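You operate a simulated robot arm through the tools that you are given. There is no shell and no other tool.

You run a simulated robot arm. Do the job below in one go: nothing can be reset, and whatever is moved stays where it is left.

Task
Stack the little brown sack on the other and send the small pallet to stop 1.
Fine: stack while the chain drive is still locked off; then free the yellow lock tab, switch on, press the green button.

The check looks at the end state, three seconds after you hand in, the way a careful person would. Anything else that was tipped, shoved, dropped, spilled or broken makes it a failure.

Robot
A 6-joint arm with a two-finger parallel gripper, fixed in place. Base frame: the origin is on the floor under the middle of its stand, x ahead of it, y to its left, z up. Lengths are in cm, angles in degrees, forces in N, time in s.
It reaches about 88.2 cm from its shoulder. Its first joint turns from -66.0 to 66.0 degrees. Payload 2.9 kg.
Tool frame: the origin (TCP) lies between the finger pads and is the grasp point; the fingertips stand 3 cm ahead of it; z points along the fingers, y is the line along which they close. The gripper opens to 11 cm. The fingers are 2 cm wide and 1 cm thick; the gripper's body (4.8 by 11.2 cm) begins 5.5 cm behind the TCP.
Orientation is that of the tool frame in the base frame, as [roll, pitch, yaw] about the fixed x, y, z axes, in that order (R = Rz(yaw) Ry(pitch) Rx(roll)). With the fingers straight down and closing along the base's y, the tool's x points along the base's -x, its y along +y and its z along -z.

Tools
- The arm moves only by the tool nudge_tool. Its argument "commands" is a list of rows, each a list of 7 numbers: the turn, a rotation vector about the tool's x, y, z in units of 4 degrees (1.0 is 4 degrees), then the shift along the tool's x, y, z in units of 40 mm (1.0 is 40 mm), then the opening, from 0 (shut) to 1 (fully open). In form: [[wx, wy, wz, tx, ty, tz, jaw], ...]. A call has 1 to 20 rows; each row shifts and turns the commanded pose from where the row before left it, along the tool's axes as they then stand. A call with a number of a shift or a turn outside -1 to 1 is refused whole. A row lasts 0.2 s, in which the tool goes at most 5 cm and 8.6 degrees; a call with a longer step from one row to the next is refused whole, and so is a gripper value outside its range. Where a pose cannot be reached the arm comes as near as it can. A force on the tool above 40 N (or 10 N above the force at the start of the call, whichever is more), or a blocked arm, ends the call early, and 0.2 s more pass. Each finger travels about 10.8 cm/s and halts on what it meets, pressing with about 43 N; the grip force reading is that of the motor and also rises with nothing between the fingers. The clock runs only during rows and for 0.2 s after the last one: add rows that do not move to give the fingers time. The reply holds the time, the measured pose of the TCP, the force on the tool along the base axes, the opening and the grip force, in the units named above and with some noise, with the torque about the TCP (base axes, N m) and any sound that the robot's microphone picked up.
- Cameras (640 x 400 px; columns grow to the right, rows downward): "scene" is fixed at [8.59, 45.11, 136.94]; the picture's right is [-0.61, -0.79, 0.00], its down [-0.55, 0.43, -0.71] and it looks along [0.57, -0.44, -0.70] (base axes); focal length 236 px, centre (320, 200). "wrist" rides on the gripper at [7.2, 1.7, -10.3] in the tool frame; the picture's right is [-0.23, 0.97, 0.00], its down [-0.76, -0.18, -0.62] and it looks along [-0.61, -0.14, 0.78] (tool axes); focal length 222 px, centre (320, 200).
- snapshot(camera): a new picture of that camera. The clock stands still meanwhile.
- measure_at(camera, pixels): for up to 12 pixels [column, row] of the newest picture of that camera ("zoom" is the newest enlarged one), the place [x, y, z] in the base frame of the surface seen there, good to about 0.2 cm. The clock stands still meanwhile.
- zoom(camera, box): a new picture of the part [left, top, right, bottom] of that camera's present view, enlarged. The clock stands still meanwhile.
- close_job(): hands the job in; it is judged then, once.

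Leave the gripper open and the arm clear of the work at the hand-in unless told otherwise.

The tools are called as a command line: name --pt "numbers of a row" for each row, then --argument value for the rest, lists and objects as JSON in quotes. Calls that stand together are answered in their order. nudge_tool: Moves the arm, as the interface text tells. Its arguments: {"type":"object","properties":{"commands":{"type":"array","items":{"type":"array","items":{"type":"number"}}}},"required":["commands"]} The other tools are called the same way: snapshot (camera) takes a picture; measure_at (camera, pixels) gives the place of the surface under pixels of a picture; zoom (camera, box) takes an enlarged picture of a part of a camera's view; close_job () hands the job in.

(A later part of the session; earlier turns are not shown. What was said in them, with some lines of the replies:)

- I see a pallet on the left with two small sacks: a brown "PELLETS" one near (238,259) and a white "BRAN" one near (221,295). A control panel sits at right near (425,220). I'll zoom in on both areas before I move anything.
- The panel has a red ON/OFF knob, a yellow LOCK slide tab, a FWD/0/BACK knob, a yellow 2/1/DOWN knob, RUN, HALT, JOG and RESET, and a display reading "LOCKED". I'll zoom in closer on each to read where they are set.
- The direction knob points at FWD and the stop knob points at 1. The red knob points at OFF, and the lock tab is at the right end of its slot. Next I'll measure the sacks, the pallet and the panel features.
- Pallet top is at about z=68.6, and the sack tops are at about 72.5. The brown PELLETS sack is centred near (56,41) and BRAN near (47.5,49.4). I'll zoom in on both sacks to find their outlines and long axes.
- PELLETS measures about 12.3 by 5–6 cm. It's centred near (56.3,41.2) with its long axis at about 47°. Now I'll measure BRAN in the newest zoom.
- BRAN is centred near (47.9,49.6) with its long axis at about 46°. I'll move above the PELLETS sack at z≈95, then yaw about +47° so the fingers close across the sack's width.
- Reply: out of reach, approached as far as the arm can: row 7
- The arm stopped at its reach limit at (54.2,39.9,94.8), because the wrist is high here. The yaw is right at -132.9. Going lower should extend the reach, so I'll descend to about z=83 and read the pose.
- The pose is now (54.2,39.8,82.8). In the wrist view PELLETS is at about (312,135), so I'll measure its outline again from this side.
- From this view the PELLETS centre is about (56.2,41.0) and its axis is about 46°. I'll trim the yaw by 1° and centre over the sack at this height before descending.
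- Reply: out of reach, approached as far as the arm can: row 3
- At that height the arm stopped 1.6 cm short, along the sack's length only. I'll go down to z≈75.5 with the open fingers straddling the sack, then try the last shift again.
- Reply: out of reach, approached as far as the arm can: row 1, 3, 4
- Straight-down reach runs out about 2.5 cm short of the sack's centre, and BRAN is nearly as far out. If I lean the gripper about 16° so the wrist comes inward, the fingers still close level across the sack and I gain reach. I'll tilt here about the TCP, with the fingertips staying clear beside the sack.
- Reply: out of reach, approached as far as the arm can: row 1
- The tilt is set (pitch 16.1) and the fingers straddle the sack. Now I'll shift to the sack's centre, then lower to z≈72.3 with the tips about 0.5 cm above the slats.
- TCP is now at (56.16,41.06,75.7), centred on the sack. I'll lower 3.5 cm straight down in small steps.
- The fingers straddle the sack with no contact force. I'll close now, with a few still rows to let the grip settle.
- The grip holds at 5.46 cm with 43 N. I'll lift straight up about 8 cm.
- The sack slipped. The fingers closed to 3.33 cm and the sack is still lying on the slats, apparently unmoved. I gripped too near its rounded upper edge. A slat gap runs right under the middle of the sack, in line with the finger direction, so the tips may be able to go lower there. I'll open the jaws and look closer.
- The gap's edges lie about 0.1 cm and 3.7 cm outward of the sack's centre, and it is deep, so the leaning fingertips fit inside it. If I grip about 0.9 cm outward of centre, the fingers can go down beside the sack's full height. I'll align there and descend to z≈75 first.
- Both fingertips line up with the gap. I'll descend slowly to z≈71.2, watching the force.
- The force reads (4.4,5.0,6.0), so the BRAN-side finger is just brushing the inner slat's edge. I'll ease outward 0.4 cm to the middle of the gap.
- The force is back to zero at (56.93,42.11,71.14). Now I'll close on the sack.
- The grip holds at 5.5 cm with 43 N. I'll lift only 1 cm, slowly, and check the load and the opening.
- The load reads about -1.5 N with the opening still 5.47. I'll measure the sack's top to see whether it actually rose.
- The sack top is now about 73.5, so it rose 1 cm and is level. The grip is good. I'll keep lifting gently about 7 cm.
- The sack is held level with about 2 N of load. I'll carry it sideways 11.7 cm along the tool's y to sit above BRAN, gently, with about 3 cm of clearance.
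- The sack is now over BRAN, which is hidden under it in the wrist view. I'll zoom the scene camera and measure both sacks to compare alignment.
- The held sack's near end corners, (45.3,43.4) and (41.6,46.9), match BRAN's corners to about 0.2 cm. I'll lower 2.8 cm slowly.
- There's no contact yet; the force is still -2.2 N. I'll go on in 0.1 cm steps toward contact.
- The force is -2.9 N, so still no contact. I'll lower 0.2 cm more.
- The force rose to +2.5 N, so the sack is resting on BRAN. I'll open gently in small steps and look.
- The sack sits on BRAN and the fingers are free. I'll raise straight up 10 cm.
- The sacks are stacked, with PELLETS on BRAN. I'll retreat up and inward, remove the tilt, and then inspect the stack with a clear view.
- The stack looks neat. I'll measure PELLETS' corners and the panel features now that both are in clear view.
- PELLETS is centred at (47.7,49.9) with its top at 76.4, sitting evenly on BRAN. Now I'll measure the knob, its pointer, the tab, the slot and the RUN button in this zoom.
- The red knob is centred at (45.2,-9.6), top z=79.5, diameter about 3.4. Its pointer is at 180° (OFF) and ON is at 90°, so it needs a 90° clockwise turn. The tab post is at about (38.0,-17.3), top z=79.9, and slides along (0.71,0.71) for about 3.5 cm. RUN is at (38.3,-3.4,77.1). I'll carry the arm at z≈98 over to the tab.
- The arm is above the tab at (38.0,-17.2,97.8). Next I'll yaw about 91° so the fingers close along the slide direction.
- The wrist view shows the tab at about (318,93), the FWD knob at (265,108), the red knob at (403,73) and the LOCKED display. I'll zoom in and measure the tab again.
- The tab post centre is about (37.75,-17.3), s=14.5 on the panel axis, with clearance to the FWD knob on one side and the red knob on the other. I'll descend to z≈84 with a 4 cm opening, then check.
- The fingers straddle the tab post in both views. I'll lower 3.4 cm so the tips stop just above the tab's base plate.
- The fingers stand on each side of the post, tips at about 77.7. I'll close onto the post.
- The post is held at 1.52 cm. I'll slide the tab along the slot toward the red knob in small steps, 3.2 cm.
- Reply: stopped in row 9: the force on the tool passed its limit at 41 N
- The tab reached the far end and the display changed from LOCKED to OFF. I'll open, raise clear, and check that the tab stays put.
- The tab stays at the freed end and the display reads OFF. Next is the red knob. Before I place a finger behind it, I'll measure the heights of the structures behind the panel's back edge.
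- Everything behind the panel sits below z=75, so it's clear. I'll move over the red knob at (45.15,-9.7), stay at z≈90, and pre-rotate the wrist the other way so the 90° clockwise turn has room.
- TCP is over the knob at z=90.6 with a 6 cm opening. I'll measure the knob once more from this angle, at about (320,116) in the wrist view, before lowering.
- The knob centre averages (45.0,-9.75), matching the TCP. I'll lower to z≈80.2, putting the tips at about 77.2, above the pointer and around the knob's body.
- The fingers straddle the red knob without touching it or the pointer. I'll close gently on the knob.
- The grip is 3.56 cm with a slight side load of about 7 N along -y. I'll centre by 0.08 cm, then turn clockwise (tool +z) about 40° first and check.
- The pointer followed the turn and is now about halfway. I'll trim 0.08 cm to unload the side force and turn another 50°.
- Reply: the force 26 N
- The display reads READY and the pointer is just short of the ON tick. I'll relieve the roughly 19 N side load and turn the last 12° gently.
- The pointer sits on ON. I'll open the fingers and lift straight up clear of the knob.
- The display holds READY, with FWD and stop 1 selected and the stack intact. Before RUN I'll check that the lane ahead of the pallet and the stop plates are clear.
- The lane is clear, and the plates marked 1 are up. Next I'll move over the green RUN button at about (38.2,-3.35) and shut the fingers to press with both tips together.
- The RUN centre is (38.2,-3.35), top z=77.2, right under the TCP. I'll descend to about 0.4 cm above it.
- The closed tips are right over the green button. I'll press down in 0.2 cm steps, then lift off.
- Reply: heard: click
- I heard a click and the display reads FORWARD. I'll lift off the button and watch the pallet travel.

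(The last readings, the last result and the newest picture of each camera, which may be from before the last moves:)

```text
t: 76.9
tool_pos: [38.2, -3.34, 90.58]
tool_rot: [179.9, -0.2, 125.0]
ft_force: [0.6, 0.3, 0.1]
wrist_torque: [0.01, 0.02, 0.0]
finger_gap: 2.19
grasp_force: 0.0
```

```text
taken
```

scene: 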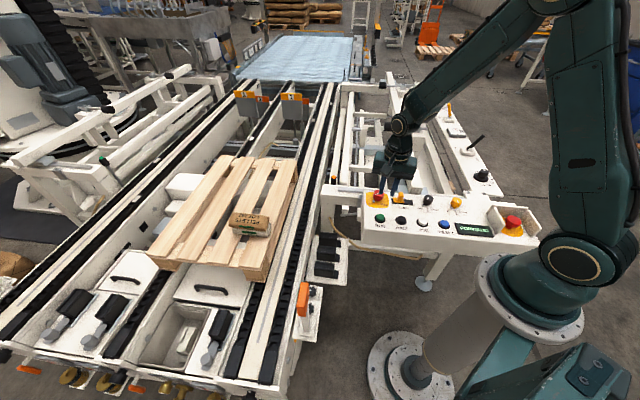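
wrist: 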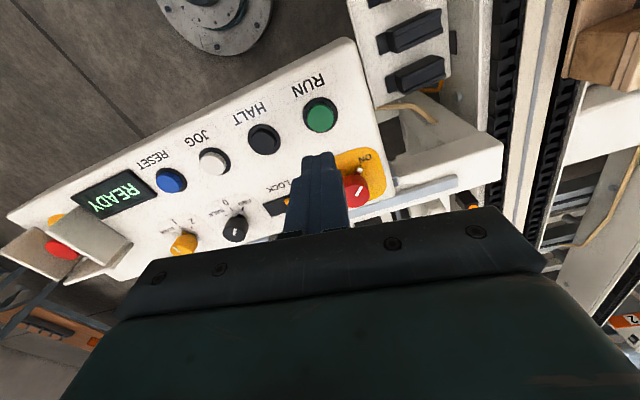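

The pallet is moving forward with the stack riding on it. I'll raise the arm a bit, open the gripper and wait.

nudge_tool --pt "0 0 0 0 0 -0.6 0.5" --pt "0 0 0 0 0 -0.6 0.8" --pt "0 0 0 0 0 -0.6 1" --pt "0 0 0 0 0 0 1" --pt "0 0 0 0 0 0 1" --pt "0 0 0 0 0 0 1" --pt "0 0 0 0 0 0 1" --pt "0 0 0 0 0 0 1" --pt "0 0 0 0 0 0 1" --pt "0 0 0 0 0 0 1"

snapshot --camera "scene"

```text
t: 79.1
tool_pos: [38.09, -3.41, 97.82]
tool_rot: [179.8, -0.1, 125.0]
ft_force: [0.5, 0.1, 1.5]
wrist_torque: [-0.01, -0.01, 0.02]
finger_gap: 11.01
grasp_force: 0.0
```

```text
taken
```

scene: 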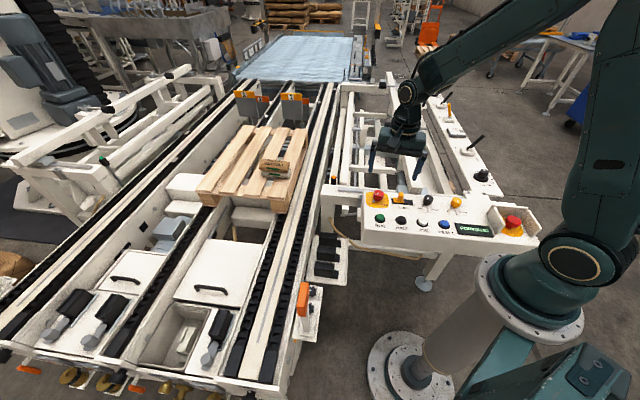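

The pallet is still on its way to the stop plates and the stack is steady. I'll wait a little longer.

nudge_tool --pt "0 0 0 0 0 0 1" --pt "0 0 0 0 0 0 1" --pt "0 0 0 0 0 0 1" --pt "0 0 0 0 0 0 1" --pt "0 0 0 0 0 0 1" --pt "0 0 0 0 0 0 1" --pt "0 0 0 0 0 0 1" --pt "0 0 0 0 0 0 1" --pt "0 0 0 0 0 0 1" --pt "0 0 0 0 0 0 1"

snapshot --camera "scene"

zoom --camera "scene" --box '[350, 170, 510, 270]'

```text
t: 81.3
tool_pos: [38.1, -3.38, 97.85]
tool_rot: [179.9, -0.1, 125.0]
ft_force: [0.2, 0.2, 0.7]
wrist_torque: [0.03, 0.02, 0.0]
finger_gap: 11.0
grasp_force: 0.0
```

```text
taken
```

scene: 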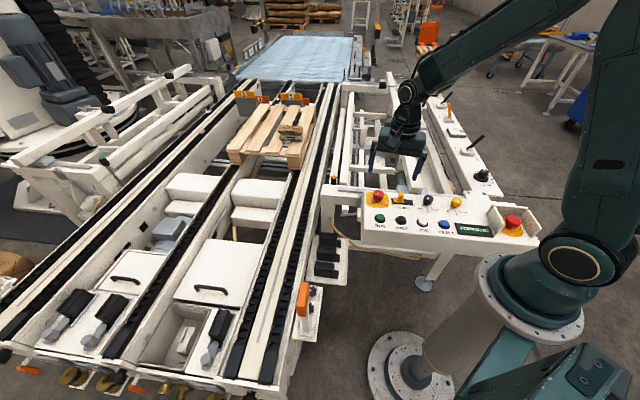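

```text
4.00 times, centred on (430, 220) of scene
```

zoom: 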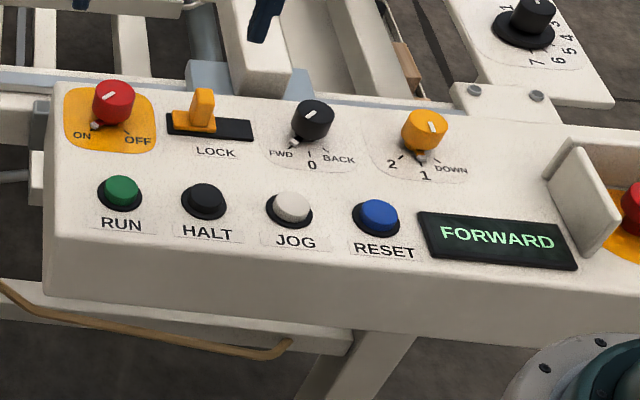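

The pallet is close to stop 1 and the display still says FORWARD. I'll wait a bit and look closely.

nudge_tool --pt "0 0 0 0 0 0 1" --pt "0 0 0 0 0 0 1" --pt "0 0 0 0 0 0 1" --pt "0 0 0 0 0 0 1" --pt "0 0 0 0 0 0 1"

zoom --camera "scene" --box '[200, 70, 360, 170]'

zoom --camera "scene" --box '[350, 170, 510, 270]'

```text
t: 82.5
tool_pos: [38.13, -3.42, 97.78]
tool_rot: [179.8, 0.0, 125.0]
ft_force: [0.0, -0.1, 0.4]
wrist_torque: [0.0, 0.01, -0.01]
finger_gap: 10.97
grasp_force: 0.0
```

```text
4.00 times, centred on (280, 120) of scene
```

zoom: 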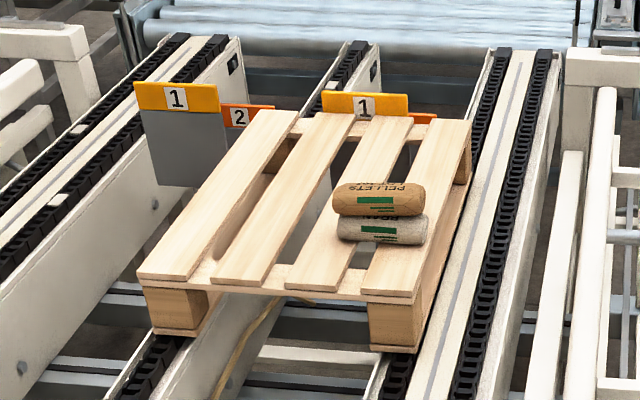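

```text
4.00 times, centred on (430, 220) of scene
```

zoom: 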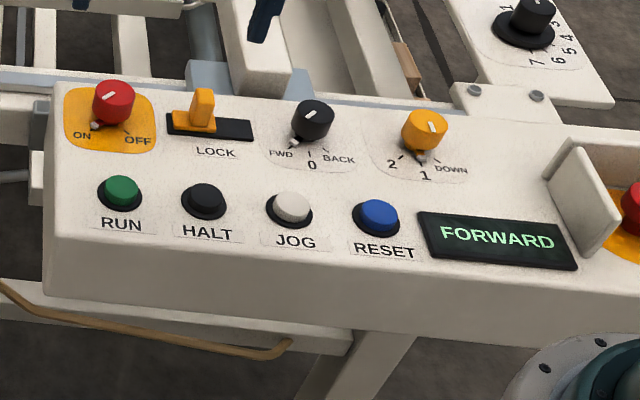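

The pallet front is right at the stop 1 plate with the stack upright. I'll wait another 2 s to see whether it has come to rest.

nudge_tool --pt "0 0 0 0 0 0 1" --pt "0 0 0 0 0 0 1" --pt "0 0 0 0 0 0 1" --pt "0 0 0 0 0 0 1" --pt "0 0 0 0 0 0 1" --pt "0 0 0 0 0 0 1" --pt "0 0 0 0 0 0 1" --pt "0 0 0 0 0 0 1" --pt "0 0 0 0 0 0 1" --pt "0 0 0 0 0 0 1"

zoom --camera "scene" --box '[200, 70, 360, 170]'

zoom --camera "scene" --box '[350, 170, 510, 270]'

```text
t: 84.7
tool_pos: [38.22, -3.43, 97.8]
tool_rot: [179.9, 0.0, 125.1]
ft_force: [0.7, -0.4, 0.8]
wrist_torque: [-0.02, -0.03, -0.03]
finger_gap: 11.01
grasp_force: 0.1
```

```text
4.00 times, centred on (280, 120) of scene
```

zoom: 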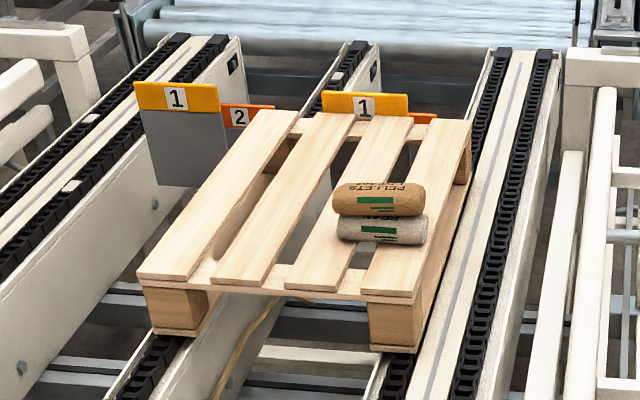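

```text
4.00 times, centred on (430, 220) of scene
```

zoom: 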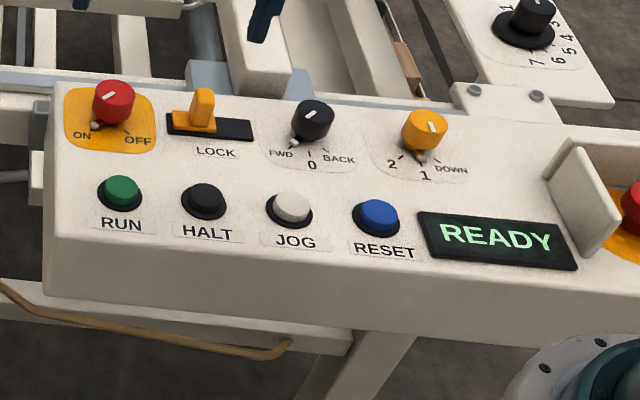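

The pallet hasn't moved since the last picture. It's resting against stop 1, the drive has gone back to READY by itself, and PELLETS still sits squarely on BRAN. The gripper is open and the arm is well above the panel, so I'm handing in.

close_job

```text
The job is handed in.
```

The brown PELLETS sack is stacked on the white BRAN sack, and the small pallet is resting against stop 1. The stack stayed upright through the whole run.

- **Stacking:** I did this while the drive still read LOCKED. My first grip slipped off as I lifted. The sack stayed on the pallet, and the second, deeper grip held. While lining up that second grip, one finger lightly brushed a pallet slat, and nothing moved.
- **Drive:** I slid the yellow lock tab free, turned the red knob to ON and pressed the green RUN button. The direction knob was already at FWD and the stop knob at 1, so I left both alone. The drive stopped by itself at stop 1 and went back to READY.
- **At hand-in:** The gripper is open and the arm is about 20 cm above the control panel. The red knob is still ON and the lock tab is still free. I saw nothing else tipped or moved.
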